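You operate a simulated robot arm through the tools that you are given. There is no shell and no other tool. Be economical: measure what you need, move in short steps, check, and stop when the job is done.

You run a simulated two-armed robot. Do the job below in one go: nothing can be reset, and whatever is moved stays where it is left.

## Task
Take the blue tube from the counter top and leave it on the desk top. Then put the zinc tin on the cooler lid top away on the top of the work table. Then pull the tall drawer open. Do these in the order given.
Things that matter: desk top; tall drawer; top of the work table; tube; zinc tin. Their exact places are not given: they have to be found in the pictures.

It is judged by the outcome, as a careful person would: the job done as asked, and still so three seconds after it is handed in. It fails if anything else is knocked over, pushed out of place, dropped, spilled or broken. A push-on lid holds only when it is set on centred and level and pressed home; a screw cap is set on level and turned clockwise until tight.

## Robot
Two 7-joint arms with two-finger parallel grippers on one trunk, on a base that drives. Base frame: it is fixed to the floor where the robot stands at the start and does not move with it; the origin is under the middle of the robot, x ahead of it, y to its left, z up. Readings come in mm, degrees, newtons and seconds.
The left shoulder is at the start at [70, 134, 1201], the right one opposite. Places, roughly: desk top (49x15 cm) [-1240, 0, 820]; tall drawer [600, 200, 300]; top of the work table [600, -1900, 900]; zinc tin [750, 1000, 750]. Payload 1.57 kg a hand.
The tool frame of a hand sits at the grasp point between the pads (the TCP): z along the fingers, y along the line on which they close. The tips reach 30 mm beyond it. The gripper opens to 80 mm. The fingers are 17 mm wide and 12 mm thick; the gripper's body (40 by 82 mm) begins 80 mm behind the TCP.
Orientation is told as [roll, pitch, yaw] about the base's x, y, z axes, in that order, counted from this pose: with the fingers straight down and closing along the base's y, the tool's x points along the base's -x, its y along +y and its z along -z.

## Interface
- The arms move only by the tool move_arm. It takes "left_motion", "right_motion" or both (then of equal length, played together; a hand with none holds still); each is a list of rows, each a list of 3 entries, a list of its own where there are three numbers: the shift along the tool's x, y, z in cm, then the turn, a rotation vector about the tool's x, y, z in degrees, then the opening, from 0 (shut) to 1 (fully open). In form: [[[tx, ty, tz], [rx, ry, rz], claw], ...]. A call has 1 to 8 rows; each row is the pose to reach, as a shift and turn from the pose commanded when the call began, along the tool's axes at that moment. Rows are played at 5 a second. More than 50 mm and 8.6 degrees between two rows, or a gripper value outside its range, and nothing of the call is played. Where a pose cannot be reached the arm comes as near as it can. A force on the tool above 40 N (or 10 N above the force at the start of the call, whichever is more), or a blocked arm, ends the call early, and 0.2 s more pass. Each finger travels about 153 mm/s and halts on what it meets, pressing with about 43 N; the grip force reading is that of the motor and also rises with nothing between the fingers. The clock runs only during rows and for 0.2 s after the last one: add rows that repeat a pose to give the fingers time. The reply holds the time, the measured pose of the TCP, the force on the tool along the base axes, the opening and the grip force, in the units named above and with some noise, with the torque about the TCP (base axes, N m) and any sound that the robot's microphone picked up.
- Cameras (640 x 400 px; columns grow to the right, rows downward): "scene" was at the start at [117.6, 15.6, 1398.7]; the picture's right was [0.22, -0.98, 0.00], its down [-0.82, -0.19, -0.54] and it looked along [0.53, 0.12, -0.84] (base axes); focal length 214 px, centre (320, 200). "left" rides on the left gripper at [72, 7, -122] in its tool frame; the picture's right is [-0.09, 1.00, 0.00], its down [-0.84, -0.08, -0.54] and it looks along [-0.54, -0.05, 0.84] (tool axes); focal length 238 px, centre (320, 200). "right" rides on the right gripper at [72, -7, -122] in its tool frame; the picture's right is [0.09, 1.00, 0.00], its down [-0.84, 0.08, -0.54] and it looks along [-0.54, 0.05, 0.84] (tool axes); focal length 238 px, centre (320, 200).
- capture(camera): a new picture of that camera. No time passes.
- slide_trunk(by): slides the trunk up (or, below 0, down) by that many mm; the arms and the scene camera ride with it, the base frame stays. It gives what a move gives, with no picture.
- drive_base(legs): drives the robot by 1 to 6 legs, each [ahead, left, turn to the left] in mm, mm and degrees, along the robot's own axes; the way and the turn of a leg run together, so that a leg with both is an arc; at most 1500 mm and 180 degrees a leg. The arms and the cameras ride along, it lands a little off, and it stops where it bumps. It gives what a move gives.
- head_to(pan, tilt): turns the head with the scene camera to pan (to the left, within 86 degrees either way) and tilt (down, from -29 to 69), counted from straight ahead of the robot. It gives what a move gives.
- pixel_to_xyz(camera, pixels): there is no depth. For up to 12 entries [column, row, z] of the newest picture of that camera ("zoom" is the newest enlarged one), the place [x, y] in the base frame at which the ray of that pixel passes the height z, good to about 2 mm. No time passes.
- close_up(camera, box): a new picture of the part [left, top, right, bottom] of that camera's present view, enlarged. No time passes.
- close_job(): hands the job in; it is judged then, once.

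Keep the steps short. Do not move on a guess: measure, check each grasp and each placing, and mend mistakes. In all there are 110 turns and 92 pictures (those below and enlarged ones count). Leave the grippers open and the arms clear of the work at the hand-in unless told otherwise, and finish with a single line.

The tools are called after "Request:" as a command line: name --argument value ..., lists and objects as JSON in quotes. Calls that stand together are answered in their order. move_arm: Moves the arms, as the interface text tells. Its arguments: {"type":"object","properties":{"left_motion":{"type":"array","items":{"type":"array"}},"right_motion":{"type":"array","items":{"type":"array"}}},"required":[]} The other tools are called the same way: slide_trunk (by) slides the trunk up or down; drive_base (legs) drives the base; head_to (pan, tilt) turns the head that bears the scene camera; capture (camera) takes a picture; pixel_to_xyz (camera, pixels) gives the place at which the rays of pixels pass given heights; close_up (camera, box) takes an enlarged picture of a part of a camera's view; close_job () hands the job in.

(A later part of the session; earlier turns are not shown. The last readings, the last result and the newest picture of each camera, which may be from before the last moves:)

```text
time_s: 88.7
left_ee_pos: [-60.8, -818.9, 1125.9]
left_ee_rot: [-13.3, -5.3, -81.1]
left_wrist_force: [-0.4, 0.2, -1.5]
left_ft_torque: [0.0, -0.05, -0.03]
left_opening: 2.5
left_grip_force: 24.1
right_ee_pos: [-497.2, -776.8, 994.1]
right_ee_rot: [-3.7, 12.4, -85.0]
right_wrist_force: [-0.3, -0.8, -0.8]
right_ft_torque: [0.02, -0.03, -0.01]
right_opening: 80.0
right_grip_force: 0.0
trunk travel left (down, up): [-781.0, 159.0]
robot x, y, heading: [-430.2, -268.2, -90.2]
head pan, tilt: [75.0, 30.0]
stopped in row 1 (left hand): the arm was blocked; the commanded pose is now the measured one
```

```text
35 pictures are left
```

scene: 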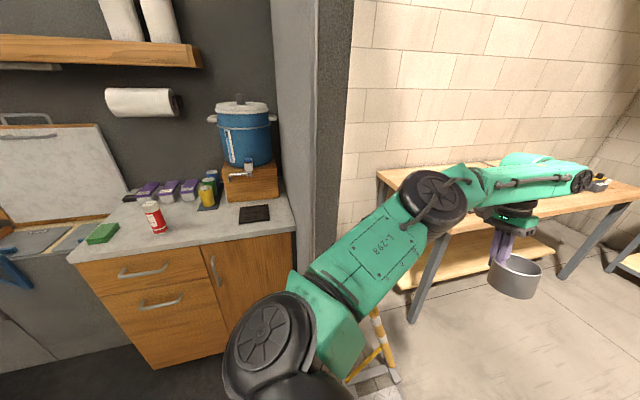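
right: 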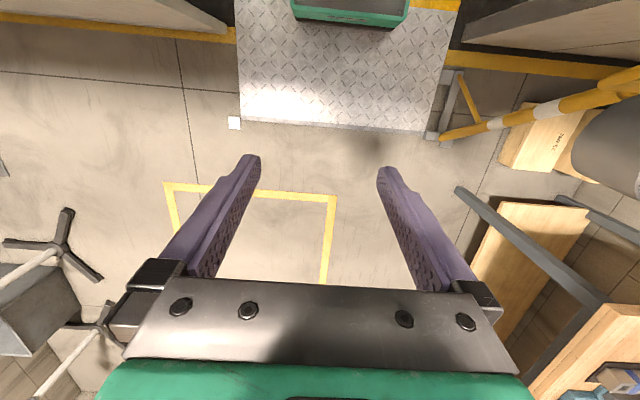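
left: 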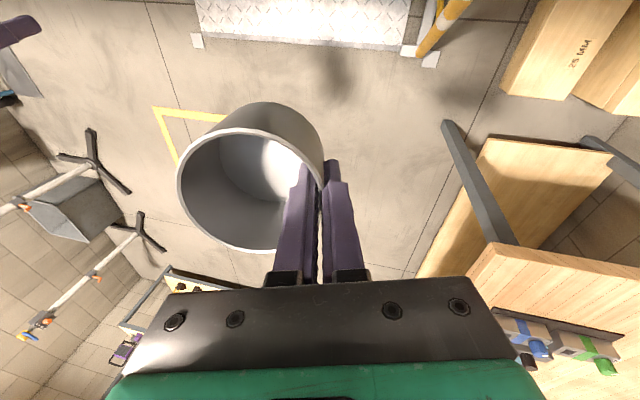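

The tin stays in the fingers, but the left arm drifts outward. I counter it with larger first rows back towards the robot, level.

Request:
move_arm --left_motion '[[[2.5, -3.5, 2], [-7, 4, 0], 0]]'

Request:
move_arm --left_motion '[[[2.5, -3.5, 2], [-7, 4, 0], 0]]'

Request:
move_arm --left_motion '[[[2.5, -3.5, 2], [-5, 3, 0], 0]]'

```text
time_s: 89.0
left_ee_pos: [-75.3, -819.6, 1117.9]
left_ee_rot: [-11.7, -3.3, -82.1]
left_wrist_force: [0.2, 0.0, -1.9]
left_ft_torque: [0.05, -0.11, 0.0]
left_opening: 2.4
left_grip_force: 23.9
right_ee_pos: [-507.3, -776.9, 978.0]
right_ee_rot: [-3.6, 13.5, -85.9]
right_wrist_force: [-0.3, 0.1, -0.1]
right_ft_torque: [0.05, -0.04, -0.02]
right_opening: 79.8
right_grip_force: 0.1
trunk travel left (down, up): [-781.0, 159.0]
robot x, y, heading: [-429.9, -262.9, -90.1]
head pan, tilt: [75.0, 30.0]
stopped in row 1 (left hand): the arm was blocked; the commanded pose is now the measured one
```

```text
time_s: 89.3
left_ee_pos: [-78.1, -817.2, 1118.8]
left_ee_rot: [-10.6, -2.6, -82.1]
left_wrist_force: [-0.4, -0.2, -1.6]
left_ft_torque: [0.02, -0.07, 0.0]
left_opening: 2.6
left_grip_force: 23.7
right_ee_pos: [-510.4, -771.6, 966.3]
right_ee_rot: [-3.8, 14.4, -86.7]
right_wrist_force: [0.4, 0.2, -1.2]
right_ft_torque: [0.0, 0.0, 0.01]
right_opening: 80.3
right_grip_force: 0.0
trunk travel left (down, up): [-781.0, 159.0]
robot x, y, heading: [-431.6, -262.6, -89.9]
head pan, tilt: [75.0, 30.0]
stopped in row 1 (left hand): the arm was blocked; the commanded pose is now the measured one
```

```text
time_s: 89.7
left_ee_pos: [-83.5, -817.9, 1117.0]
left_ee_rot: [-10.4, -2.0, -82.2]
left_wrist_force: [0.9, -0.8, -2.1]
left_ft_torque: [0.03, -0.06, 0.04]
left_opening: 2.5
left_grip_force: 23.8
right_ee_pos: [-519.3, -770.1, 953.8]
right_ee_rot: [-4.0, 15.3, -87.5]
right_wrist_force: [-0.6, -0.5, -0.4]
right_ft_torque: [0.0, 0.0, 0.01]
right_opening: 80.1
right_grip_force: 0.1
trunk travel left (down, up): [-781.0, 159.0]
robot x, y, heading: [-429.9, -266.2, -90.4]
head pan, tilt: [75.0, 30.0]
stopped in row 1 (left hand): the arm was blocked; the commanded pose is now the measured one
```

Commands take only partly. I test whether the base can shift sideways (right 40 mm).

Request:
drive_base --legs '[[0, -40, 0]]'

Request:
drive_base --legs '[[0, 0, -4]]'

Request:
capture --camera "scene"

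```text
time_s: 90.4
left_ee_pos: [-42.0, -818.8, 1147.7]
left_ee_rot: [-14.7, -7.7, -74.9]
left_wrist_force: [-0.6, -0.5, -1.6]
left_ft_torque: [0.04, -0.04, 0.01]
left_opening: 2.6
left_grip_force: 24.0
right_ee_pos: [-533.5, -761.0, 933.3]
right_ee_rot: [-4.3, 17.4, -89.0]
right_wrist_force: [0.2, -0.1, 0.6]
right_ft_torque: [-0.02, 0.01, -0.01]
right_opening: 79.8
right_grip_force: 0.0
trunk travel left (down, up): [-781.0, 159.0]
robot x, y, heading: [-435.9, -261.0, -89.8]
head pan, tilt: [75.0, 30.0]
stopped in leg 1: the robot was blocked; the commanded pose is now the measured one
```

```text
time_s: 91.2
left_ee_pos: [-82.6, -844.1, 1147.9]
left_ee_rot: [-14.6, -7.8, -79.0]
left_wrist_force: [0.9, -0.3, -2.6]
left_ft_torque: [0.01, -0.07, 0.0]
left_opening: 2.6
left_grip_force: 24.2
right_ee_pos: [-568.7, -752.8, 933.9]
right_ee_rot: [-4.2, 17.3, -92.9]
right_wrist_force: [-0.7, -0.5, -0.3]
right_ft_torque: [-0.03, 0.0, -0.05]
right_opening: 80.1
right_grip_force: 0.0
trunk travel left (down, up): [-781.0, 159.0]
robot x, y, heading: [-436.0, -262.3, -93.6]
head pan, tilt: [75.0, 30.0]
```

```text
34 pictures are left
```

scene: 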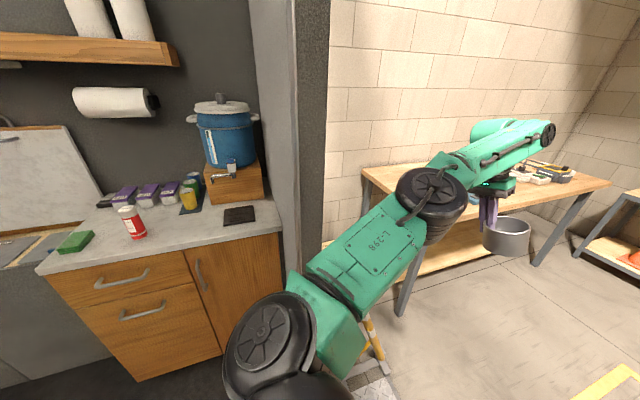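

The turn succeeded without any block or drift. Now I level both hands in small rows, with no translation.

Request:
move_arm --left_motion '[[[0.5, -1, 0], [-3.7, 2, 0], 0], [[1, -2, 0], [-7.3, 3.9, 0], 0], [[1.5, -3, 0], [-11, 5.9, 0], 0], [[2, -4, 0], [-14.6, 7.8, 0], 0]]'

```text
time_s: 91.8
left_ee_pos: [-72.4, -843.5, 1156.5]
left_ee_rot: [-12.0, -7.6, -74.2]
left_wrist_force: [0.3, 0.4, -1.1]
left_ft_torque: [0.02, -0.06, 0.01]
left_opening: 2.4
left_grip_force: 24.2
right_ee_pos: [-580.2, -744.3, 914.8]
right_ee_rot: [-4.5, 19.2, -94.2]
right_wrist_force: [1.1, -0.2, 0.0]
right_ft_torque: [-0.02, 0.04, -0.03]
right_opening: 79.9
right_grip_force: 0.1
trunk travel left (down, up): [-781.0, 159.0]
robot x, y, heading: [-435.2, -263.7, -94.1]
head pan, tilt: [75.0, 30.0]
stopped in row 2 (left hand): the arm was blocked; the commanded pose is now the measured one
```

Request:
drive_base --legs '[[60, 0, 0]]'

Request:
head_to --pan 0 --tilt 69

Request:
capture --camera "scene"

```text
time_s: 92.8
left_ee_pos: [-78.9, -898.6, 1158.3]
left_ee_rot: [-12.0, -7.8, -74.4]
left_wrist_force: [-0.5, 0.7, -1.4]
left_ft_torque: [0.01, -0.07, 0.04]
left_opening: 2.8
left_grip_force: 23.8
right_ee_pos: [-584.6, -798.3, 916.6]
right_ee_rot: [-4.4, 18.9, -94.2]
right_wrist_force: [-0.3, 0.0, 1.4]
right_ft_torque: [-0.05, -0.01, -0.01]
right_opening: 80.0
right_grip_force: 0.1
trunk travel left (down, up): [-781.0, 159.0]
robot x, y, heading: [-440.8, -319.6, -94.2]
head pan, tilt: [75.0, 30.0]
```

```text
time_s: 94.2
left_ee_pos: [-80.7, -911.2, 1158.4]
left_ee_rot: [-13.0, -9.1, -73.2]
left_wrist_force: [0.8, 1.0, -1.9]
left_ft_torque: [0.02, -0.05, -0.01]
left_opening: 2.7
left_grip_force: 23.7
right_ee_pos: [-589.0, -797.9, 905.8]
right_ee_rot: [-4.6, 20.1, -94.9]
right_wrist_force: [0.2, 0.2, -0.7]
right_ft_torque: [-0.01, -0.02, -0.01]
right_opening: 80.1
right_grip_force: 0.1
trunk travel left (down, up): [-781.0, 159.0]
robot x, y, heading: [-437.5, -323.2, -94.2]
head pan, tilt: [0.0, 68.8]
```

```text
33 pictures are left
```

scene: 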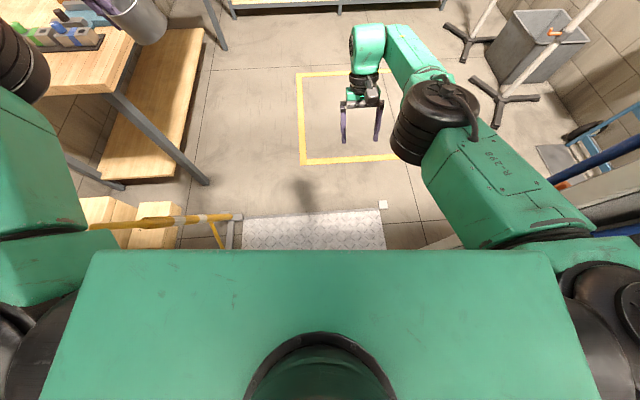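

The base drives again. I go on 650 mm forward so the whole robot is out of the doorway, then fix the arms in free space.

Request:
drive_base --legs '[[650, 0, 0]]'

```text
time_s: 97.9
left_ee_pos: [-133.4, -1619.7, 1144.9]
left_ee_rot: [-11.5, -6.0, -75.2]
left_wrist_force: [-0.1, 0.3, -0.9]
left_ft_torque: [0.02, -0.09, -0.03]
left_opening: 2.8
left_grip_force: 23.7
right_ee_pos: [-640.7, -1510.3, 893.0]
right_ee_rot: [-4.5, 20.9, -94.8]
right_wrist_force: [0.3, 1.1, -0.1]
right_ft_torque: [0.0, 0.03, 0.0]
right_opening: 80.3
right_grip_force: 0.1
trunk travel left (down, up): [-781.0, 159.0]
robot x, y, heading: [-492.7, -983.8, -95.0]
head pan, tilt: [0.0, 68.8]
```

Out of the doorway. Now I level and retract the left hand.

Request:
move_arm --left_motion '[[[2, -1, 0], [-3, 1.5, 0], 0], [[4, -2, 0], [-6, 3, 0], 0], [[6.5, -3, 0], [-9, 4.5, 0], 0], [[9, -4, 0], [-11.5, 6, 0], 0]]'

Request:
move_arm --right_motion '[[[1, 0, -2], [-1, -5, 0], 1], [[2, 0, -5], [-2, -10, 0], 1], [[3, 0, -8], [-3, -15, 0], 1], [[4, 0, -12], [-4.5, -20.9, 0], 1]]'

```text
time_s: 98.4
left_ee_pos: [-111.9, -1563.2, 1181.7]
left_ee_rot: [-12.4, -9.1, -70.0]
left_wrist_force: [0.1, 0.8, -1.6]
left_ft_torque: [0.02, -0.03, -0.01]
left_opening: 2.5
left_grip_force: 23.8
right_ee_pos: [-629.4, -1516.9, 907.4]
right_ee_rot: [-4.8, 18.4, -94.9]
right_wrist_force: [-0.3, 0.5, 0.7]
right_ft_torque: [-0.06, 0.06, 0.03]
right_opening: 80.1
right_grip_force: 0.0
trunk travel left (down, up): [-781.0, 159.0]
robot x, y, heading: [-494.3, -984.3, -94.9]
head pan, tilt: [0.0, 68.8]
stopped in row 2 (left hand): the arm was blocked; the commanded pose is now the measured one
```

```text
time_s: 98.7
left_ee_pos: [-115.3, -1549.7, 1192.7]
left_ee_rot: [-13.0, -10.3, -69.6]
left_wrist_force: [0.2, 0.1, -1.7]
left_ft_torque: [0.02, -0.12, 0.01]
left_opening: 2.3
left_grip_force: 23.8
right_ee_pos: [-655.4, -1517.4, 914.0]
right_ee_rot: [-5.3, 16.4, -101.4]
right_wrist_force: [-1.0, 0.4, -0.1]
right_ft_torque: [0.0, -0.06, -0.01]
right_opening: 79.9
right_grip_force: 0.1
trunk travel left (down, up): [-781.0, 159.0]
robot x, y, heading: [-496.1, -984.4, -94.9]
head pan, tilt: [0.0, 68.8]
stopped in row 1 (left hand): the arm was blocked; the commanded pose is now the measured one
```

The left hand moves, though it is flagged each time. I repeat short retracting and levelling moves.

Request:
move_arm --left_motion '[[[4, -1, 1], [-6, 4, 0], 0], [[8, -2, 2], [-13, 9, 0], 0]]'

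Request:
move_arm --left_motion '[[[4, -1, 1], [-6, 4, 0], 0], [[8, -2, 2], [-11, 8, 0], 0]]'

Request:
move_arm --left_motion '[[[4, -1, 1], [-4, 3, 0], 0], [[8, -2, 2], [-8, 6, 0], 0]]'

Request:
head_to --pan 55 --tilt 35

Request:
capture --camera "scene"

```text
time_s: 99.0
left_ee_pos: [-120.4, -1508.8, 1194.4]
left_ee_rot: [-11.5, -10.4, -70.5]
left_wrist_force: [0.3, -0.3, -1.4]
left_ft_torque: [-0.01, -0.04, 0.0]
left_opening: 2.4
left_grip_force: 24.2
right_ee_pos: [-671.0, -1506.8, 922.7]
right_ee_rot: [-6.5, 15.0, -107.2]
right_wrist_force: [-0.1, 0.8, 0.6]
right_ft_torque: [-0.05, 0.02, -0.01]
right_opening: 80.1
right_grip_force: 0.1
trunk travel left (down, up): [-781.0, 159.0]
robot x, y, heading: [-495.0, -981.7, -94.9]
head pan, tilt: [0.0, 68.8]
stopped in row 1 (left hand): the arm was blocked; the commanded pose is now the measured one
```

```text
time_s: 99.4
left_ee_pos: [-135.6, -1475.3, 1198.4]
left_ee_rot: [-9.4, -10.4, -71.3]
left_wrist_force: [-0.6, 0.7, -1.0]
left_ft_torque: [0.03, -0.06, 0.0]
left_opening: 2.4
left_grip_force: 23.6
right_ee_pos: [-691.4, -1500.1, 929.2]
right_ee_rot: [-7.0, 13.9, -111.9]
right_wrist_force: [0.2, 0.0, 0.3]
right_ft_torque: [-0.03, -0.02, 0.0]
right_opening: 80.2
right_grip_force: 0.1
trunk travel left (down, up): [-781.0, 159.0]
robot x, y, heading: [-495.6, -983.7, -94.8]
head pan, tilt: [0.0, 68.8]
stopped in row 1 (left hand): the arm was blocked; the commanded pose is now the measured one
```

```text
time_s: 99.7
left_ee_pos: [-142.5, -1439.9, 1201.4]
left_ee_rot: [-8.2, -10.8, -71.6]
left_wrist_force: [-0.1, 1.2, -0.8]
left_ft_torque: [0.03, -0.06, 0.01]
left_opening: 2.3
left_grip_force: 24.0
right_ee_pos: [-703.4, -1487.1, 937.8]
right_ee_rot: [-7.1, 12.7, -115.7]
right_wrist_force: [0.1, 0.2, -0.5]
right_ft_torque: [-0.02, 0.02, 0.03]
right_opening: 79.9
right_grip_force: 0.1
trunk travel left (down, up): [-781.0, 159.0]
robot x, y, heading: [-495.5, -984.1, -95.1]
head pan, tilt: [0.0, 68.8]
stopped in row 1 (left hand): the arm was blocked; the commanded pose is now the measured one
```

```text
time_s: 101.0
left_ee_pos: [-142.5, -1441.4, 1200.6]
left_ee_rot: [-8.3, -10.8, -71.4]
left_wrist_force: [0.4, -0.3, -2.2]
left_ft_torque: [0.0, -0.06, 0.01]
left_opening: 2.7
left_grip_force: 23.4
right_ee_pos: [-703.2, -1488.2, 935.0]
right_ee_rot: [-7.2, 12.6, -115.4]
right_wrist_force: [0.0, 0.0, 0.1]
right_ft_torque: [0.0, -0.01, -0.02]
right_opening: 80.2
right_grip_force: 0.0
trunk travel left (down, up): [-781.0, 159.0]
robot x, y, heading: [-494.7, -984.1, -94.8]
head pan, tilt: [55.0, 35.0]
```

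```text
32 pictures are left
```

scene: 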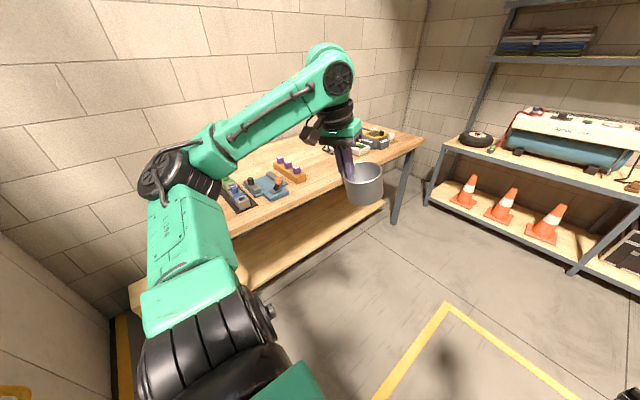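

The elbows are returning to their usual side. I issue some plain hold moves to let both arms settle.

Request:
move_arm --left_motion '[[[0.5, 0, 0], [-2, 2, 0], 0]]' --right_motion '[[[0, 0, -0.5], [0, -2, 0], 1]]'

Request:
move_arm --left_motion '[[[0.5, 0, 0], [-2, 2, 0], 0]]' --right_motion '[[[0, 0, -0.5], [0, -2, 0], 1]]'

Request:
move_arm --left_motion '[[[0.5, 0, 0], [-2, 2, 0], 0]]' --right_motion '[[[0, 0, -0.5], [0, -2, 0], 1]]'

Request:
move_arm --left_motion '[[[0.5, 0, 0], [-2, 2, 0], 0]]' --right_motion '[[[0, 0, -0.5], [0, -2, 0], 1]]'

```text
time_s: 101.3
left_ee_pos: [-143.1, -1415.2, 1210.3]
left_ee_rot: [-7.9, -11.9, -71.6]
left_wrist_force: [-0.4, 0.5, -1.8]
left_ft_torque: [0.03, -0.08, 0.0]
left_opening: 2.4
left_grip_force: 24.0
right_ee_pos: [-710.8, -1471.4, 947.5]
right_ee_rot: [-6.9, 10.6, -117.6]
right_wrist_force: [-0.5, 0.5, -0.8]
right_ft_torque: [-0.04, 0.01, 0.0]
right_opening: 80.0
right_grip_force: 0.0
trunk travel left (down, up): [-781.0, 159.0]
robot x, y, heading: [-495.2, -983.8, -95.1]
head pan, tilt: [55.0, 35.0]
stopped in row 1 (left hand): the arm was blocked; the commanded pose is now the measured one
```

```text
time_s: 101.6
left_ee_pos: [-146.5, -1398.9, 1220.3]
left_ee_rot: [-10.1, -14.5, -71.3]
left_wrist_force: [0.1, -0.2, -1.1]
left_ft_torque: [0.01, -0.03, -0.01]
left_opening: 2.4
left_grip_force: 24.0
right_ee_pos: [-711.2, -1454.1, 956.3]
right_ee_rot: [-6.6, 8.5, -118.6]
right_wrist_force: [-0.3, 0.1, 0.5]
right_ft_torque: [-0.01, 0.02, -0.02]
right_opening: 79.8
right_grip_force: 0.1
trunk travel left (down, up): [-781.0, 159.0]
robot x, y, heading: [-493.3, -982.6, -94.8]
head pan, tilt: [55.0, 35.0]
stopped in row 1 (left hand): the arm was blocked; the commanded pose is now the measured one
```

```text
time_s: 101.9
left_ee_pos: [-163.3, -1392.2, 1238.5]
left_ee_rot: [-17.3, -19.6, -69.8]
left_wrist_force: [1.3, 0.0, -1.5]
left_ft_torque: [-0.01, -0.05, -0.04]
left_opening: 2.4
left_grip_force: 23.6
right_ee_pos: [-711.8, -1433.7, 969.1]
right_ee_rot: [-6.1, 6.4, -118.9]
right_wrist_force: [0.8, 0.0, 0.2]
right_ft_torque: [-0.01, 0.01, 0.04]
right_opening: 79.9
right_grip_force: 0.1
trunk travel left (down, up): [-781.0, 159.0]
robot x, y, heading: [-494.6, -981.0, -95.2]
head pan, tilt: [55.0, 35.0]
stopped in row 1 (left hand): the arm was blocked; the commanded pose is now the measured one
```

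```text
time_s: 102.3
left_ee_pos: [-182.6, -1385.8, 1258.8]
left_ee_rot: [-23.6, -24.1, -69.2]
left_wrist_force: [0.3, 0.1, -1.7]
left_ft_torque: [0.05, -0.07, 0.01]
left_opening: 2.4
left_grip_force: 24.0
left hand out of reach, approached as far as the arm can: row 1
right_ee_pos: [-711.6, -1411.0, 978.2]
right_ee_rot: [-5.5, 4.3, -118.8]
right_wrist_force: [-0.1, -0.5, -0.9]
right_ft_torque: [0.0, 0.05, -0.01]
right_opening: 80.2
right_grip_force: 0.1
trunk travel left (down, up): [-781.0, 159.0]
robot x, y, heading: [-490.9, -985.3, -94.9]
head pan, tilt: [55.0, 35.0]
stopped in row 1 (right hand): the arm was blocked; the commanded pose is now the measured one
```

Right is converging (pitch 20→4); left tilts while it re-settles. I continue with level-seeking holds and look.

Request:
move_arm --left_motion '[[[0, 0, 0], [-5, 6, 0], 0]]' --right_motion '[[[0, 0, 0], [0, 0, 0], 1]]'

Request:
move_arm --left_motion '[[[0, 0, 0], [-5, 6, 0], 0]]' --right_motion '[[[0, 0, 0], [0, 0, 0], 1]]'

Request:
move_arm --left_motion '[[[0, 0, 0], [-5, 6, 0], 0]]' --right_motion '[[[0, 0, 0], [0, 0, 0], 1]]'

Request:
capture --camera "scene"

Request:
capture --camera "left"

```text
time_s: 102.6
left_ee_pos: [-188.4, -1363.1, 1270.4]
left_ee_rot: [-25.9, -24.9, -68.6]
left_wrist_force: [-0.3, 0.2, -1.6]
left_ft_torque: [0.04, -0.03, -0.01]
left_opening: 2.4
left_grip_force: 23.8
right_ee_pos: [-707.3, -1388.1, 986.6]
right_ee_rot: [-5.0, 3.0, -118.7]
right_wrist_force: [0.2, 0.3, -1.3]
right_ft_torque: [0.01, 0.03, 0.0]
right_opening: 80.4
right_grip_force: 0.0
trunk travel left (down, up): [-781.0, 159.0]
robot x, y, heading: [-497.3, -980.3, -94.7]
head pan, tilt: [55.0, 35.0]
stopped in row 1 (right hand): the arm was blocked; the commanded pose is now the measured one
```

```text
time_s: 102.9
left_ee_pos: [-189.9, -1341.5, 1281.9]
left_ee_rot: [-29.8, -26.6, -67.0]
left_wrist_force: [-0.6, 0.4, -0.7]
left_ft_torque: [0.06, -0.09, 0.02]
left_opening: 2.4
left_grip_force: 23.5
left hand out of reach, approached as far as the arm can: row 1
right_ee_pos: [-706.5, -1365.8, 993.5]
right_ee_rot: [-4.5, 1.6, -118.8]
right_wrist_force: [-0.4, -0.6, 0.3]
right_ft_torque: [-0.02, -0.02, 0.02]
right_opening: 80.1
right_grip_force: 0.1
trunk travel left (down, up): [-781.0, 159.0]
robot x, y, heading: [-490.9, -984.9, -94.8]
head pan, tilt: [55.0, 35.0]
stopped in row 1 (right hand): the arm was blocked; the commanded pose is now the measured one
```

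```text
time_s: 103.3
left_ee_pos: [-190.4, -1315.6, 1292.5]
left_ee_rot: [-33.0, -28.2, -65.3]
left_wrist_force: [-0.7, 0.4, -1.6]
left_ft_torque: [0.04, -0.05, 0.0]
left_opening: 2.4
left_grip_force: 23.9
left hand out of reach, approached as far as the arm can: row 1
right_ee_pos: [-704.5, -1341.6, 999.3]
right_ee_rot: [-4.0, 0.3, -118.8]
right_wrist_force: [0.5, -0.1, -0.1]
right_ft_torque: [-0.05, 0.02, -0.02]
right_opening: 80.0
right_grip_force: 0.1
trunk travel left (down, up): [-781.0, 159.0]
robot x, y, heading: [-493.8, -983.1, -94.9]
head pan, tilt: [55.0, 35.0]
stopped in row 1 (right hand): the arm was blocked; the commanded pose is now the measured one
```

```text
31 pictures are left
```

scene: 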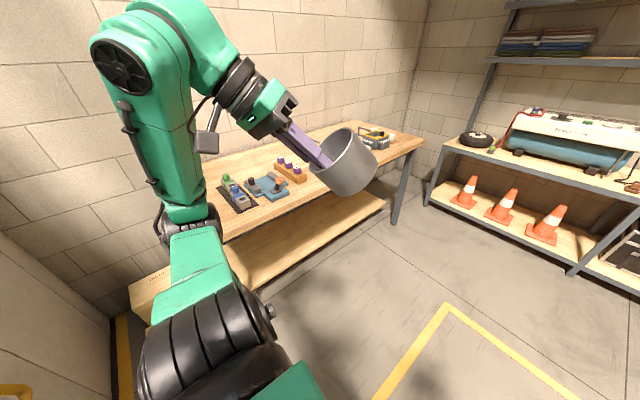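

```text
30 pictures are left
```

left: 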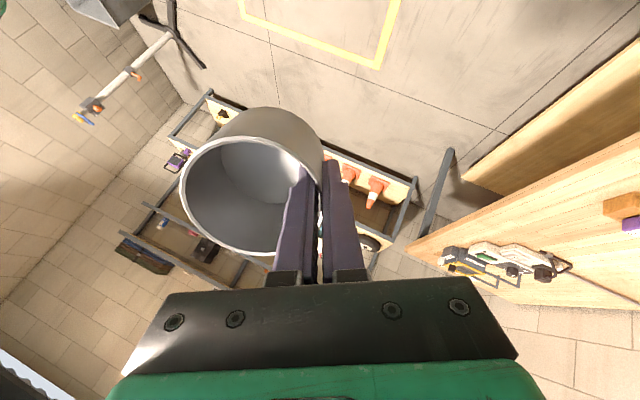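

The tin is still gripped. Both hands seem to be working back to their earlier carry posture; I keep issuing short hold moves.

Request:
move_arm --right_motion '[[[0, 0, 0], [0, 0, 0], 1]]'

Request:
move_arm --left_motion '[[[0, 0, 0], [0, 0, 0], 0]]'

Request:
move_arm --left_motion '[[[0, 0, 3], [-4, 0, 0], 0]]'

Request:
move_arm --left_motion '[[[0, 0, 3], [0, 6, 0], 0]]'

```text
time_s: 103.7
left_ee_pos: [-190.9, -1319.4, 1290.7]
left_ee_rot: [-32.5, -27.7, -65.5]
left_wrist_force: [0.3, -0.8, -2.4]
left_ft_torque: [0.04, -0.07, 0.01]
left_opening: 2.7
left_grip_force: 23.7
right_ee_pos: [-703.6, -1345.7, 999.2]
right_ee_rot: [-4.1, 0.6, -118.8]
right_wrist_force: [0.2, -0.3, 0.2]
right_ft_torque: [-0.02, 0.01, -0.02]
right_opening: 80.0
right_grip_force: 0.2
trunk travel left (down, up): [-781.0, 159.0]
robot x, y, heading: [-497.3, -981.4, -94.7]
head pan, tilt: [55.0, 35.0]
```

```text
time_s: 104.1
left_ee_pos: [-190.1, -1318.3, 1290.9]
left_ee_rot: [-32.6, -27.9, -65.5]
left_wrist_force: [0.0, -0.2, -1.7]
left_ft_torque: [0.05, -0.1, -0.03]
left_opening: 2.3
left_grip_force: 23.4
right_ee_pos: [-703.8, -1344.4, 998.8]
right_ee_rot: [-3.9, 0.6, -118.7]
right_wrist_force: [0.2, 0.2, -0.5]
right_ft_torque: [-0.01, -0.03, 0.01]
right_opening: 80.2
right_grip_force: 0.1
trunk travel left (down, up): [-781.0, 159.0]
robot x, y, heading: [-491.0, -982.6, -94.9]
head pan, tilt: [55.0, 35.0]
```

```text
time_s: 104.5
left_ee_pos: [-191.1, -1327.7, 1258.1]
left_ee_rot: [-24.6, -26.7, -66.5]
left_wrist_force: [-0.5, -0.2, -1.9]
left_ft_torque: [0.03, -0.06, -0.02]
left_opening: 2.4
left_grip_force: 24.7
right_ee_pos: [-704.8, -1343.7, 997.5]
right_ee_rot: [-4.0, 0.6, -118.7]
right_wrist_force: [-0.4, 0.2, 0.9]
right_ft_torque: [0.03, 0.0, 0.0]
right_opening: 80.1
right_grip_force: 0.1
trunk travel left (down, up): [-781.0, 159.0]
robot x, y, heading: [-491.6, -983.0, -95.1]
head pan, tilt: [55.0, 35.0]
```

```text
time_s: 104.9
left_ee_pos: [-195.2, -1342.1, 1230.3]
left_ee_rot: [-22.8, -20.7, -69.0]
left_wrist_force: [-0.3, 0.0, -1.5]
left_ft_torque: [0.06, -0.06, 0.0]
left_opening: 2.5
left_grip_force: 24.1
right_ee_pos: [-703.8, -1345.0, 998.5]
right_ee_rot: [-4.2, 0.7, -118.7]
right_wrist_force: [0.4, -0.9, 0.7]
right_ft_torque: [0.04, 0.01, 0.0]
right_opening: 79.9
right_grip_force: 0.0
trunk travel left (down, up): [-781.0, 159.0]
robot x, y, heading: [-492.3, -982.6, -94.7]
head pan, tilt: [55.0, 35.0]
```

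Control is back and exact. I level the left hand in four rows, and the right hand's yaw back in the same call.

Request:
move_arm --left_motion '[[[0, 0, 0.5], [-5.7, 5.2, -1], 0], [[0, 0, 1], [-11.4, 10.4, -2], 0], [[0, 0, 1.5], [-17.1, 15.5, -3], 0], [[0, 0, 2], [-22.8, 20.7, -4.1], 0], [[0, 0, 2], [-22.8, 20.7, -4.1], 0]]' --right_motion '[[[0, 0, -1], [-1, 0, -6], 1], [[0, 0, -3], [-2, 0, -12], 1], [[0, 0, -5], [-3, 0, -18], 1], [[0, 0, -7], [-4, 0, -24], 1], [[0, 0, -9], [-4, 0, -24], 1]]'

Request:
capture --camera "scene"

Request:
capture --camera "left"

```text
time_s: 106.1
left_ee_pos: [-202.2, -1354.9, 1215.2]
left_ee_rot: [-0.6, -0.5, -69.2]
left_wrist_force: [-0.9, 0.0, -1.6]
left_ft_torque: [0.02, -0.07, -0.02]
left_opening: 2.5
left_grip_force: 23.3
left hand out of reach, approached as far as the arm can: row 2
right_ee_pos: [-701.2, -1346.4, 1088.1]
right_ee_rot: [0.2, 1.4, -94.6]
right_wrist_force: [0.9, 0.0, -0.5]
right_ft_torque: [0.0, 0.02, 0.04]
right_opening: 80.1
right_grip_force: 0.0
trunk travel left (down, up): [-781.0, 159.0]
robot x, y, heading: [-493.7, -984.4, -94.8]
head pan, tilt: [55.0, 35.0]
```

```text
29 pictures are left
```

scene: 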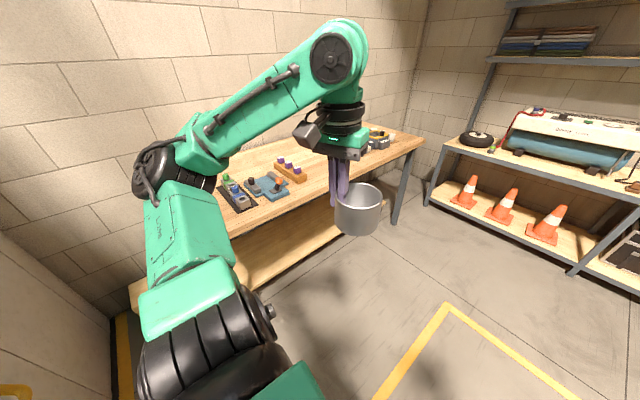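

```text
28 pictures are left
```

left: 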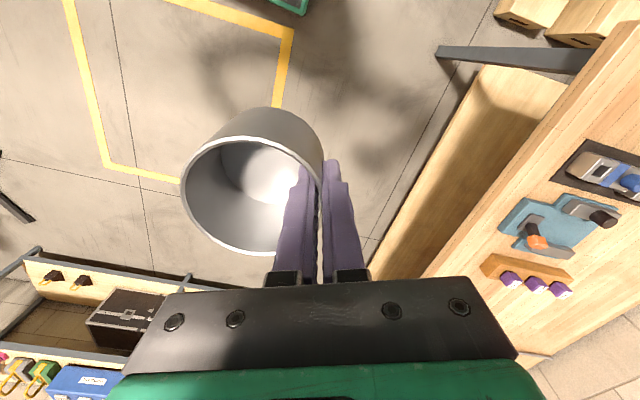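

Level and secure. Now I turn to face the table (+x) and slide right along it.

Request:
drive_base --legs '[[0, 0, 94.8], [0, -850, 0]]'

Request:
head_to --pan 10 --tilt 40

Request:
capture --camera "scene"

```text
time_s: 114.5
left_ee_pos: [-146.9, -1481.7, 1213.9]
left_ee_rot: [0.2, 0.3, 27.2]
left_wrist_force: [0.4, -0.6, -2.3]
left_ft_torque: [0.03, 0.01, 0.0]
left_opening: 2.7
left_grip_force: 23.6
right_ee_pos: [-89.7, -1980.3, 1086.6]
right_ee_rot: [0.5, 1.3, 1.8]
right_wrist_force: [-1.0, -0.3, -0.1]
right_ft_torque: [0.0, 0.0, -0.03]
right_opening: 79.8
right_grip_force: 0.1
trunk travel left (down, up): [-781.0, 159.0]
robot x, y, heading: [-474.7, -1819.8, 1.4]
head pan, tilt: [55.0, 35.0]
```

```text
time_s: 115.7
left_ee_pos: [-145.7, -1482.4, 1215.6]
left_ee_rot: [0.2, 0.3, 27.3]
left_wrist_force: [0.2, -0.6, -1.5]
left_ft_torque: [0.08, 0.03, 0.04]
left_opening: 2.7
left_grip_force: 24.3
right_ee_pos: [-89.9, -1981.5, 1086.9]
right_ee_rot: [0.5, 1.4, 1.7]
right_wrist_force: [1.1, 0.0, 0.1]
right_ft_torque: [-0.02, -0.01, 0.01]
right_opening: 79.8
right_grip_force: 0.1
trunk travel left (down, up): [-781.0, 159.0]
robot x, y, heading: [-476.6, -1817.7, 1.7]
head pan, tilt: [10.0, 40.0]
```

```text
27 pictures are left
```

scene: 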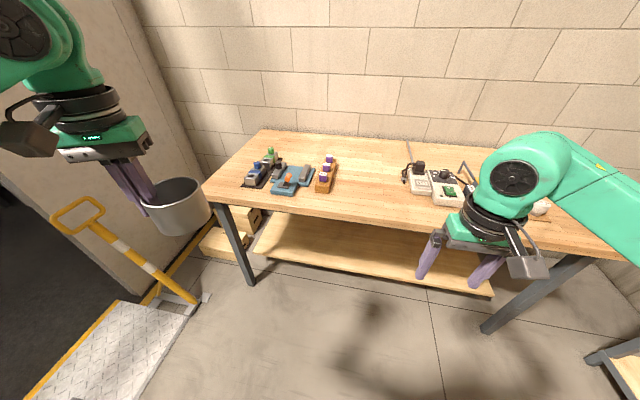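

The table has free space between the rack at (327,175) and the white devices at (420,185). I measure.

Request:
pixel_to_xyz --camera "scene" --pixels '[[208, 200, 900], [375, 217, 900], [335, 192, 900], [408, 190, 900], [260, 131, 900], [375, 180, 900], [375, 200, 900]]'

Request:
close_up --camera "scene" --box '[240, 130, 480, 250]'

```text
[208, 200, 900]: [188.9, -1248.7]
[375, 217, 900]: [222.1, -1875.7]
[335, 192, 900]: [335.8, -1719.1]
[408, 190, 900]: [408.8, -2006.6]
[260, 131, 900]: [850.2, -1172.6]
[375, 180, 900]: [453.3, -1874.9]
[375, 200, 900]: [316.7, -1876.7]
```

```text
2.67 times, centred on (360, 190) of scene
```

zoom: 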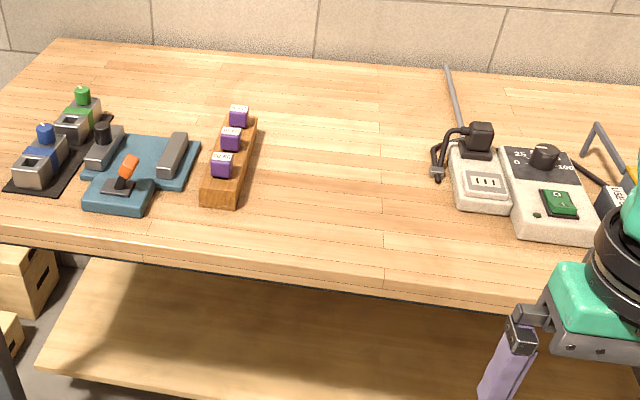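

Free spot: tin centre at about (340,-1860). I bring the left hand in, turn its yaw to 0 and raise the right hand, then drive nearer.

Request:
move_arm --left_motion '[[[1.7, -3.3, 0], [0, 0, 6.8], 0], [[3.4, -6.7, 0], [0, 0, 13.6], 0], [[5.1, -10, 0], [0, 0, 20.4], 0], [[6.8, -13.4, 0], [0, 0, 27], 0], [[6.8, -13.4, 0], [0, 0, 27], 0]]' --right_motion '[[[2, 0, -3], [0, 0, 0], 1], [[4, 0, -6], [0, 0, 0], 1], [[6, 0, -9], [0, 0, 0], 1], [[8, 0, -12], [0, 0, 0], 1], [[8, 0, -12], [0, 0, 0], 1]]'

Request:
drive_base --legs '[[0, -150, -1.7], [320, 0, 0]]'

Request:
head_to --pan 12 --tilt 52

Request:
capture --camera "scene"

Request:
capture --camera "left"

```text
time_s: 116.9
left_ee_pos: [-144.4, -1635.0, 1213.5]
left_ee_rot: [0.0, 0.4, 0.1]
left_wrist_force: [0.1, -0.7, -1.7]
left_ft_torque: [0.08, 0.04, -0.01]
left_opening: 2.7
left_grip_force: 24.5
right_ee_pos: [-163.9, -1982.2, 1209.9]
right_ee_rot: [0.5, 1.4, 1.8]
right_wrist_force: [-0.2, -0.1, 0.2]
right_ft_torque: [-0.01, 0.04, 0.03]
right_opening: 80.0
right_grip_force: 0.0
trunk travel left (down, up): [-781.0, 159.0]
robot x, y, heading: [-474.6, -1813.9, 1.5]
head pan, tilt: [10.0, 40.0]
```

```text
time_s: 120.0
left_ee_pos: [184.2, -1801.4, 1214.1]
left_ee_rot: [0.0, 0.2, -2.3]
left_wrist_force: [-0.8, 0.8, -2.2]
left_ft_torque: [0.05, -0.04, 0.0]
left_opening: 2.7
left_grip_force: 24.3
right_ee_pos: [148.7, -2147.2, 1209.7]
right_ee_rot: [0.5, 1.1, -0.9]
right_wrist_force: [0.4, -0.5, 0.0]
right_ft_torque: [-0.02, 0.0, -0.02]
right_opening: 80.2
right_grip_force: 0.2
trunk travel left (down, up): [-781.0, 159.0]
robot x, y, heading: [-156.5, -1962.5, -0.8]
head pan, tilt: [10.0, 40.0]
```

```text
time_s: 120.7
left_ee_pos: [186.0, -1800.3, 1213.8]
left_ee_rot: [0.1, 0.4, -2.3]
left_wrist_force: [-0.2, -0.6, -1.7]
left_ft_torque: [0.03, 0.02, 0.01]
left_opening: 2.4
left_grip_force: 23.7
right_ee_pos: [151.2, -2146.8, 1208.2]
right_ee_rot: [0.6, 1.2, -0.9]
right_wrist_force: [0.0, -0.6, -0.2]
right_ft_torque: [0.04, 0.01, 0.0]
right_opening: 80.1
right_grip_force: 0.0
trunk travel left (down, up): [-781.0, 159.0]
robot x, y, heading: [-148.2, -1967.6, -0.6]
head pan, tilt: [12.0, 52.0]
```

```text
25 pictures are left
```

scene: 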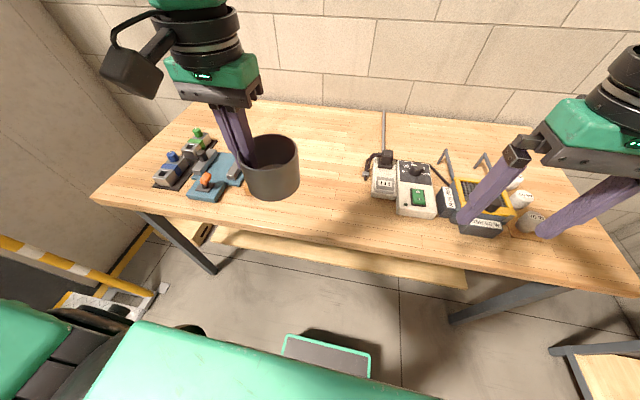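

```text
24 pictures are left
```

left: 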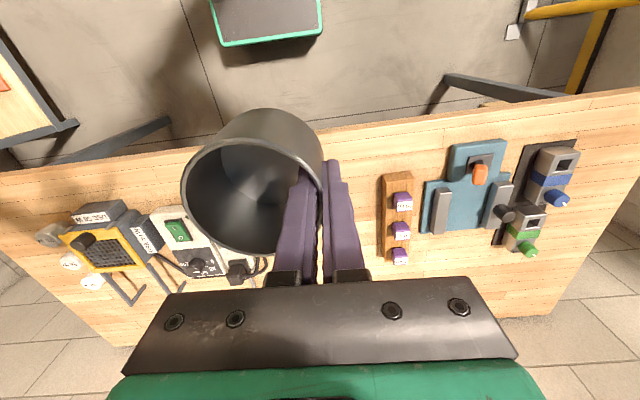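

I check the table height by matching the white device's front corner in both views.

Request:
pixel_to_xyz --camera "scene" --pixels '[[399, 216, 900], [399, 216, 880], [399, 216, 920], [437, 219, 900], [290, 220, 900]]'

Request:
pixel_to_xyz --camera "left" --pixels '[[197, 206, 900], [197, 206, 880], [197, 206, 920], [150, 213, 900], [384, 175, 900], [388, 262, 900], [330, 128, 900]]'

Request:
close_up --camera "left" --box '[40, 100, 440, 300]'

```text
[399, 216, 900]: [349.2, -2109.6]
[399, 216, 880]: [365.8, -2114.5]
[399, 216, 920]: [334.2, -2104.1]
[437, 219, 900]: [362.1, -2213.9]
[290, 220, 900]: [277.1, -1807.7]
```

```text
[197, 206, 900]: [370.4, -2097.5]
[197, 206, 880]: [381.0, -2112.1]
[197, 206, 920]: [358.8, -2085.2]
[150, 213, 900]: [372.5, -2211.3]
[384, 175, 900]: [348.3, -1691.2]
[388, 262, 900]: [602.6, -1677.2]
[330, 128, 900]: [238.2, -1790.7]
```

```text
1.60 times, centred on (240, 200) of left
```

zoom: 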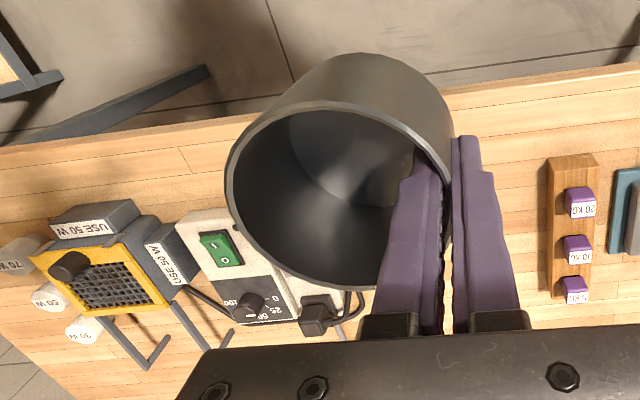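

The table top is roughly 880–900. I reach over the spot at height and then lower to z≈1000 (the tin's bottom about 50 mm above the top).

Request:
move_arm --left_motion '[[[-4.5, -0.2, 0], [0, 0, 0], 0], [[-9, -0.3, 0], [0, 0, 0], 0], [[-13.4, -0.5, 0], [0, 0, 0], 0], [[-15.9, -0.6, 4], [0, 0, 0], 0], [[-15.9, -0.6, 8.5], [0, 0, 0], 0], [[-15.9, -0.6, 13], [0, 0, 0], 0], [[-15.9, -0.6, 17.5], [0, 0, 0], 0], [[-15.9, -0.6, 21.4], [0, 0, 0], 0]]'

Request:
capture --camera "scene"

Request:
capture --camera "left"

```text
time_s: 122.5
left_ee_pos: [347.4, -1814.5, 997.6]
left_ee_rot: [0.0, 0.3, -2.3]
left_wrist_force: [0.7, 0.4, -1.9]
left_ft_torque: [0.1, -0.01, 0.0]
left_opening: 2.9
left_grip_force: 24.3
right_ee_pos: [150.8, -2146.4, 1208.5]
right_ee_rot: [0.6, 1.4, -0.9]
right_wrist_force: [0.4, -0.1, 0.1]
right_ft_torque: [0.0, -0.03, -0.01]
right_opening: 80.0
right_grip_force: 0.1
trunk travel left (down, up): [-781.0, 159.0]
robot x, y, heading: [-155.6, -1965.6, -1.0]
head pan, tilt: [12.0, 52.0]
```

```text
22 pictures are left
```

scene: 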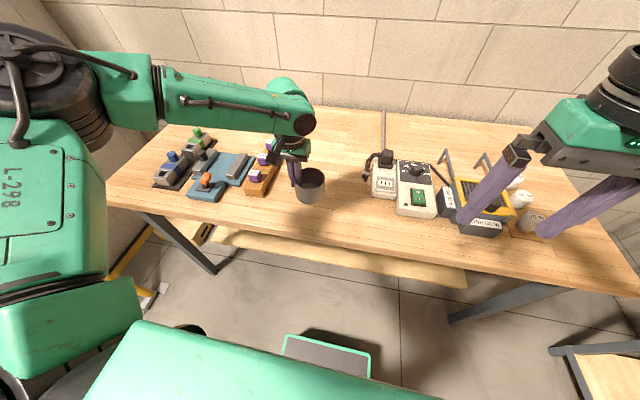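

```text
21 pictures are left
```

left: 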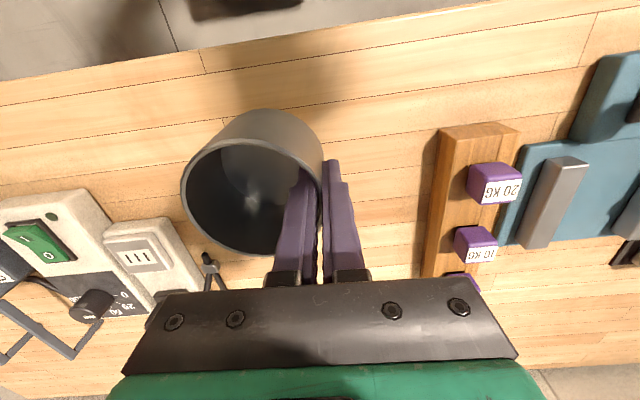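

Clear around. I lower to z≈955 and then feel for contact.

Request:
move_arm --left_motion '[[[0, 0, 2], [0, 0, 0], 0], [[0, 0, 4], [0, 0, 0], 0], [[0, 0, 4], [0, 0, 0], 0]]'

Request:
move_arm --left_motion '[[[0, 0, 0.3], [0, 0, 0], 0], [[0, 0, 0.6], [0, 0, 0], 0], [[0, 0, 0.6], [0, 0, 0], 0]]'

Request:
close_up --camera "scene" --box '[230, 120, 390, 240]'

```text
time_s: 123.3
left_ee_pos: [345.6, -1814.8, 959.6]
left_ee_rot: [0.1, 0.3, -2.4]
left_wrist_force: [-0.5, -0.3, -1.6]
left_ft_torque: [0.07, -0.02, 0.02]
left_opening: 2.5
left_grip_force: 23.8
right_ee_pos: [148.9, -2147.4, 1209.6]
right_ee_rot: [0.6, 1.3, -0.9]
right_wrist_force: [-0.5, 0.0, 0.7]
right_ft_torque: [0.0, 0.0, 0.0]
right_opening: 79.9
right_grip_force: 0.0
trunk travel left (down, up): [-781.0, 159.0]
robot x, y, heading: [-155.9, -1971.9, -1.0]
head pan, tilt: [12.0, 52.0]
```

```text
time_s: 124.1
left_ee_pos: [345.9, -1814.3, 954.1]
left_ee_rot: [0.1, 0.3, -2.3]
left_wrist_force: [0.0, 0.2, -1.8]
left_ft_torque: [0.04, 0.01, -0.05]
left_opening: 2.7
left_grip_force: 24.1
right_ee_pos: [148.7, -2147.6, 1209.3]
right_ee_rot: [0.5, 1.3, -0.9]
right_wrist_force: [0.8, -1.0, -0.3]
right_ft_torque: [-0.02, -0.01, -0.02]
right_opening: 80.2
right_grip_force: 0.1
trunk travel left (down, up): [-781.0, 159.0]
robot x, y, heading: [-151.5, -1963.6, -1.2]
head pan, tilt: [12.0, 52.0]
```

```text
3.33 times, centred on (310, 180) of scene
```

zoom: 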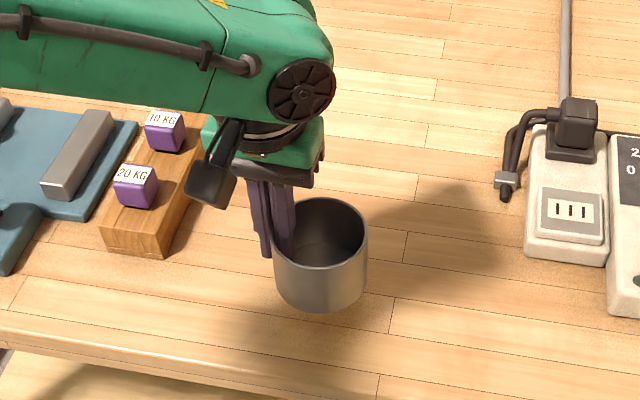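

Request:
move_arm --left_motion '[[[0, 0, 0.2], [0, 0, 0], 0], [[0, 0, 0.4], [0, 0, 0], 0], [[0, 0, 0.4], [0, 0, 0], 0]]'

Request:
move_arm --left_motion '[[[0, 0, 0.15], [0, 0, 0], 0], [[0, 0, 0.3], [0, 0, 0], 0], [[0, 0, 0.3], [0, 0, 0], 0]]'

```text
time_s: 124.9
left_ee_pos: [345.6, -1813.0, 948.8]
left_ee_rot: [0.1, 0.4, -2.3]
left_wrist_force: [-0.1, -0.1, -2.0]
left_ft_torque: [0.09, -0.02, 0.03]
left_opening: 2.5
left_grip_force: 24.0
right_ee_pos: [151.3, -2146.6, 1209.3]
right_ee_rot: [0.5, 1.3, -0.8]
right_wrist_force: [0.8, 0.2, 0.1]
right_ft_torque: [-0.01, 0.0, -0.01]
right_opening: 79.8
right_grip_force: 0.1
trunk travel left (down, up): [-781.0, 159.0]
robot x, y, heading: [-152.4, -1964.5, -0.9]
head pan, tilt: [12.0, 52.0]
```

```text
time_s: 125.7
left_ee_pos: [342.8, -1813.4, 945.0]
left_ee_rot: [0.0, 0.3, -2.3]
left_wrist_force: [-1.3, 0.0, -0.6]
left_ft_torque: [0.02, 0.0, 0.02]
left_opening: 2.5
left_grip_force: 24.1
right_ee_pos: [150.2, -2147.8, 1208.6]
right_ee_rot: [0.4, 1.3, -0.9]
right_wrist_force: [-0.5, -0.5, -0.7]
right_ft_torque: [-0.02, 0.0, -0.01]
right_opening: 79.7
right_grip_force: 0.2
trunk travel left (down, up): [-781.0, 159.0]
robot x, y, heading: [-150.8, -1965.4, -1.1]
head pan, tilt: [12.0, 52.0]
```

The force is beginning to shift (-2.0 → -0.6 N). I go 2 mm more.

Request:
move_arm --left_motion '[[[0, 0, 0.1], [0, 0, 0], 0], [[0, 0, 0.2], [0, 0, 0], 0], [[0, 0, 0.2], [0, 0, 0], 0]]'

Request:
close_up --camera "scene" --box '[250, 140, 370, 230]'

```text
time_s: 126.5
left_ee_pos: [343.4, -1812.3, 943.1]
left_ee_rot: [0.1, 0.3, -2.3]
left_wrist_force: [-0.1, -1.1, -2.4]
left_ft_torque: [0.06, 0.02, 0.05]
left_opening: 2.7
left_grip_force: 23.3
right_ee_pos: [150.2, -2147.2, 1208.8]
right_ee_rot: [0.5, 1.2, -0.9]
right_wrist_force: [-0.9, -0.1, -1.7]
right_ft_torque: [0.0, 0.01, 0.03]
right_opening: 80.0
right_grip_force: 0.2
trunk travel left (down, up): [-781.0, 159.0]
robot x, y, heading: [-151.0, -1969.3, -1.3]
head pan, tilt: [12.0, 52.0]
```

```text
4.44 times, centred on (310, 185) of scene
```

zoom: 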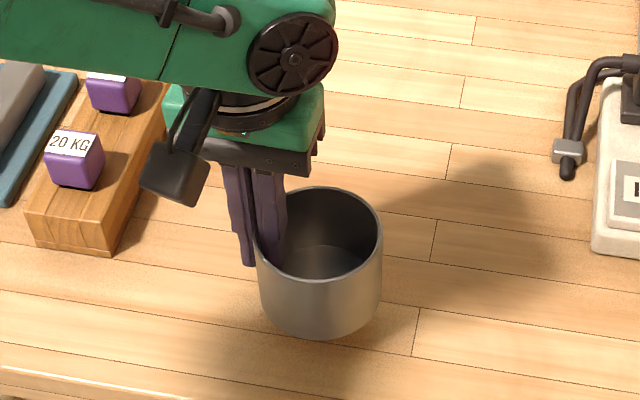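

Still not touching. I continue in small steps.

Request:
move_arm --left_motion '[[[0, 0, 0.2], [0, 0, 0], 0], [[0, 0, 0.3], [0, 0, 0], 0], [[0, 0, 0.3], [0, 0, 0], 0]]'

Request:
move_arm --left_motion '[[[0, 0, 0.2], [0, 0, 0], 0], [[0, 0, 0.3], [0, 0, 0], 0], [[0, 0, 0.3], [0, 0, 0], 0]]'

```text
time_s: 127.3
left_ee_pos: [342.4, -1813.2, 940.4]
left_ee_rot: [0.0, 0.3, -2.3]
left_wrist_force: [-0.5, 0.6, -1.8]
left_ft_torque: [0.05, 0.03, 0.0]
left_opening: 2.4
left_grip_force: 23.7
right_ee_pos: [150.4, -2147.1, 1209.2]
right_ee_rot: [0.5, 1.3, -1.0]
right_wrist_force: [0.2, 0.3, 0.8]
right_ft_torque: [-0.01, 0.04, -0.03]
right_opening: 80.2
right_grip_force: 0.0
trunk travel left (down, up): [-781.0, 159.0]
robot x, y, heading: [-149.1, -1966.9, -1.1]
head pan, tilt: [12.0, 52.0]
```

```text
time_s: 128.1
left_ee_pos: [343.9, -1814.5, 936.9]
left_ee_rot: [0.1, 0.2, -2.3]
left_wrist_force: [0.1, 0.2, -1.7]
left_ft_torque: [0.04, -0.01, 0.03]
left_opening: 2.6
left_grip_force: 24.6
right_ee_pos: [151.7, -2146.5, 1209.6]
right_ee_rot: [0.5, 1.3, -0.8]
right_wrist_force: [0.3, -0.1, 1.3]
right_ft_torque: [-0.01, 0.02, 0.0]
right_opening: 79.9
right_grip_force: 0.1
trunk travel left (down, up): [-781.0, 159.0]
robot x, y, heading: [-149.2, -1964.5, -1.0]
head pan, tilt: [12.0, 52.0]
```

Request:
move_arm --left_motion '[[[0, 0, 0.2], [0, 0, 0], 0], [[0, 0, 0.4], [0, 0, 0], 0], [[0, 0, 0.4], [0, 0, 0], 0]]'

Request:
move_arm --left_motion '[[[0, 0, 0.2], [0, 0, 0], 0], [[0, 0, 0.3], [0, 0, 0], 0], [[0, 0, 0.3], [0, 0, 0], 0]]'

Request:
close_up --camera "scene" --box '[250, 140, 370, 230]'

```text
time_s: 128.9
left_ee_pos: [342.9, -1812.5, 933.5]
left_ee_rot: [0.0, 0.2, -2.3]
left_wrist_force: [0.4, -0.2, -0.5]
left_ft_torque: [0.05, -0.01, 0.04]
left_opening: 2.4
left_grip_force: 24.1
right_ee_pos: [150.4, -2147.6, 1209.2]
right_ee_rot: [0.5, 1.2, -1.0]
right_wrist_force: [0.2, 0.2, -0.2]
right_ft_torque: [0.01, 0.0, -0.01]
right_opening: 80.2
right_grip_force: 0.1
trunk travel left (down, up): [-781.0, 159.0]
robot x, y, heading: [-152.5, -1965.2, -1.0]
head pan, tilt: [12.0, 52.0]
```

```text
time_s: 129.7
left_ee_pos: [342.6, -1811.4, 930.4]
left_ee_rot: [0.0, 0.3, -2.3]
left_wrist_force: [0.0, 0.1, -1.4]
left_ft_torque: [0.04, 0.03, -0.01]
left_opening: 2.7
left_grip_force: 24.4
right_ee_pos: [149.8, -2147.1, 1209.6]
right_ee_rot: [0.5, 1.3, -0.9]
right_wrist_force: [-1.0, -0.6, 0.2]
right_ft_torque: [0.0, 0.07, -0.02]
right_opening: 79.8
right_grip_force: 0.1
trunk travel left (down, up): [-781.0, 159.0]
robot x, y, heading: [-155.3, -1964.1, -0.6]
head pan, tilt: [12.0, 52.0]
```

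```text
4.44 times, centred on (310, 185) of scene
```

zoom: 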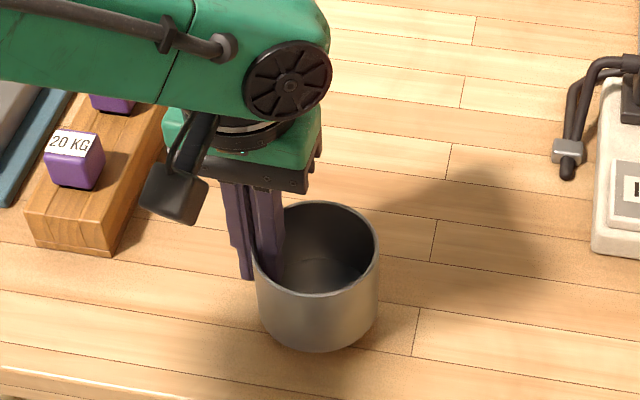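

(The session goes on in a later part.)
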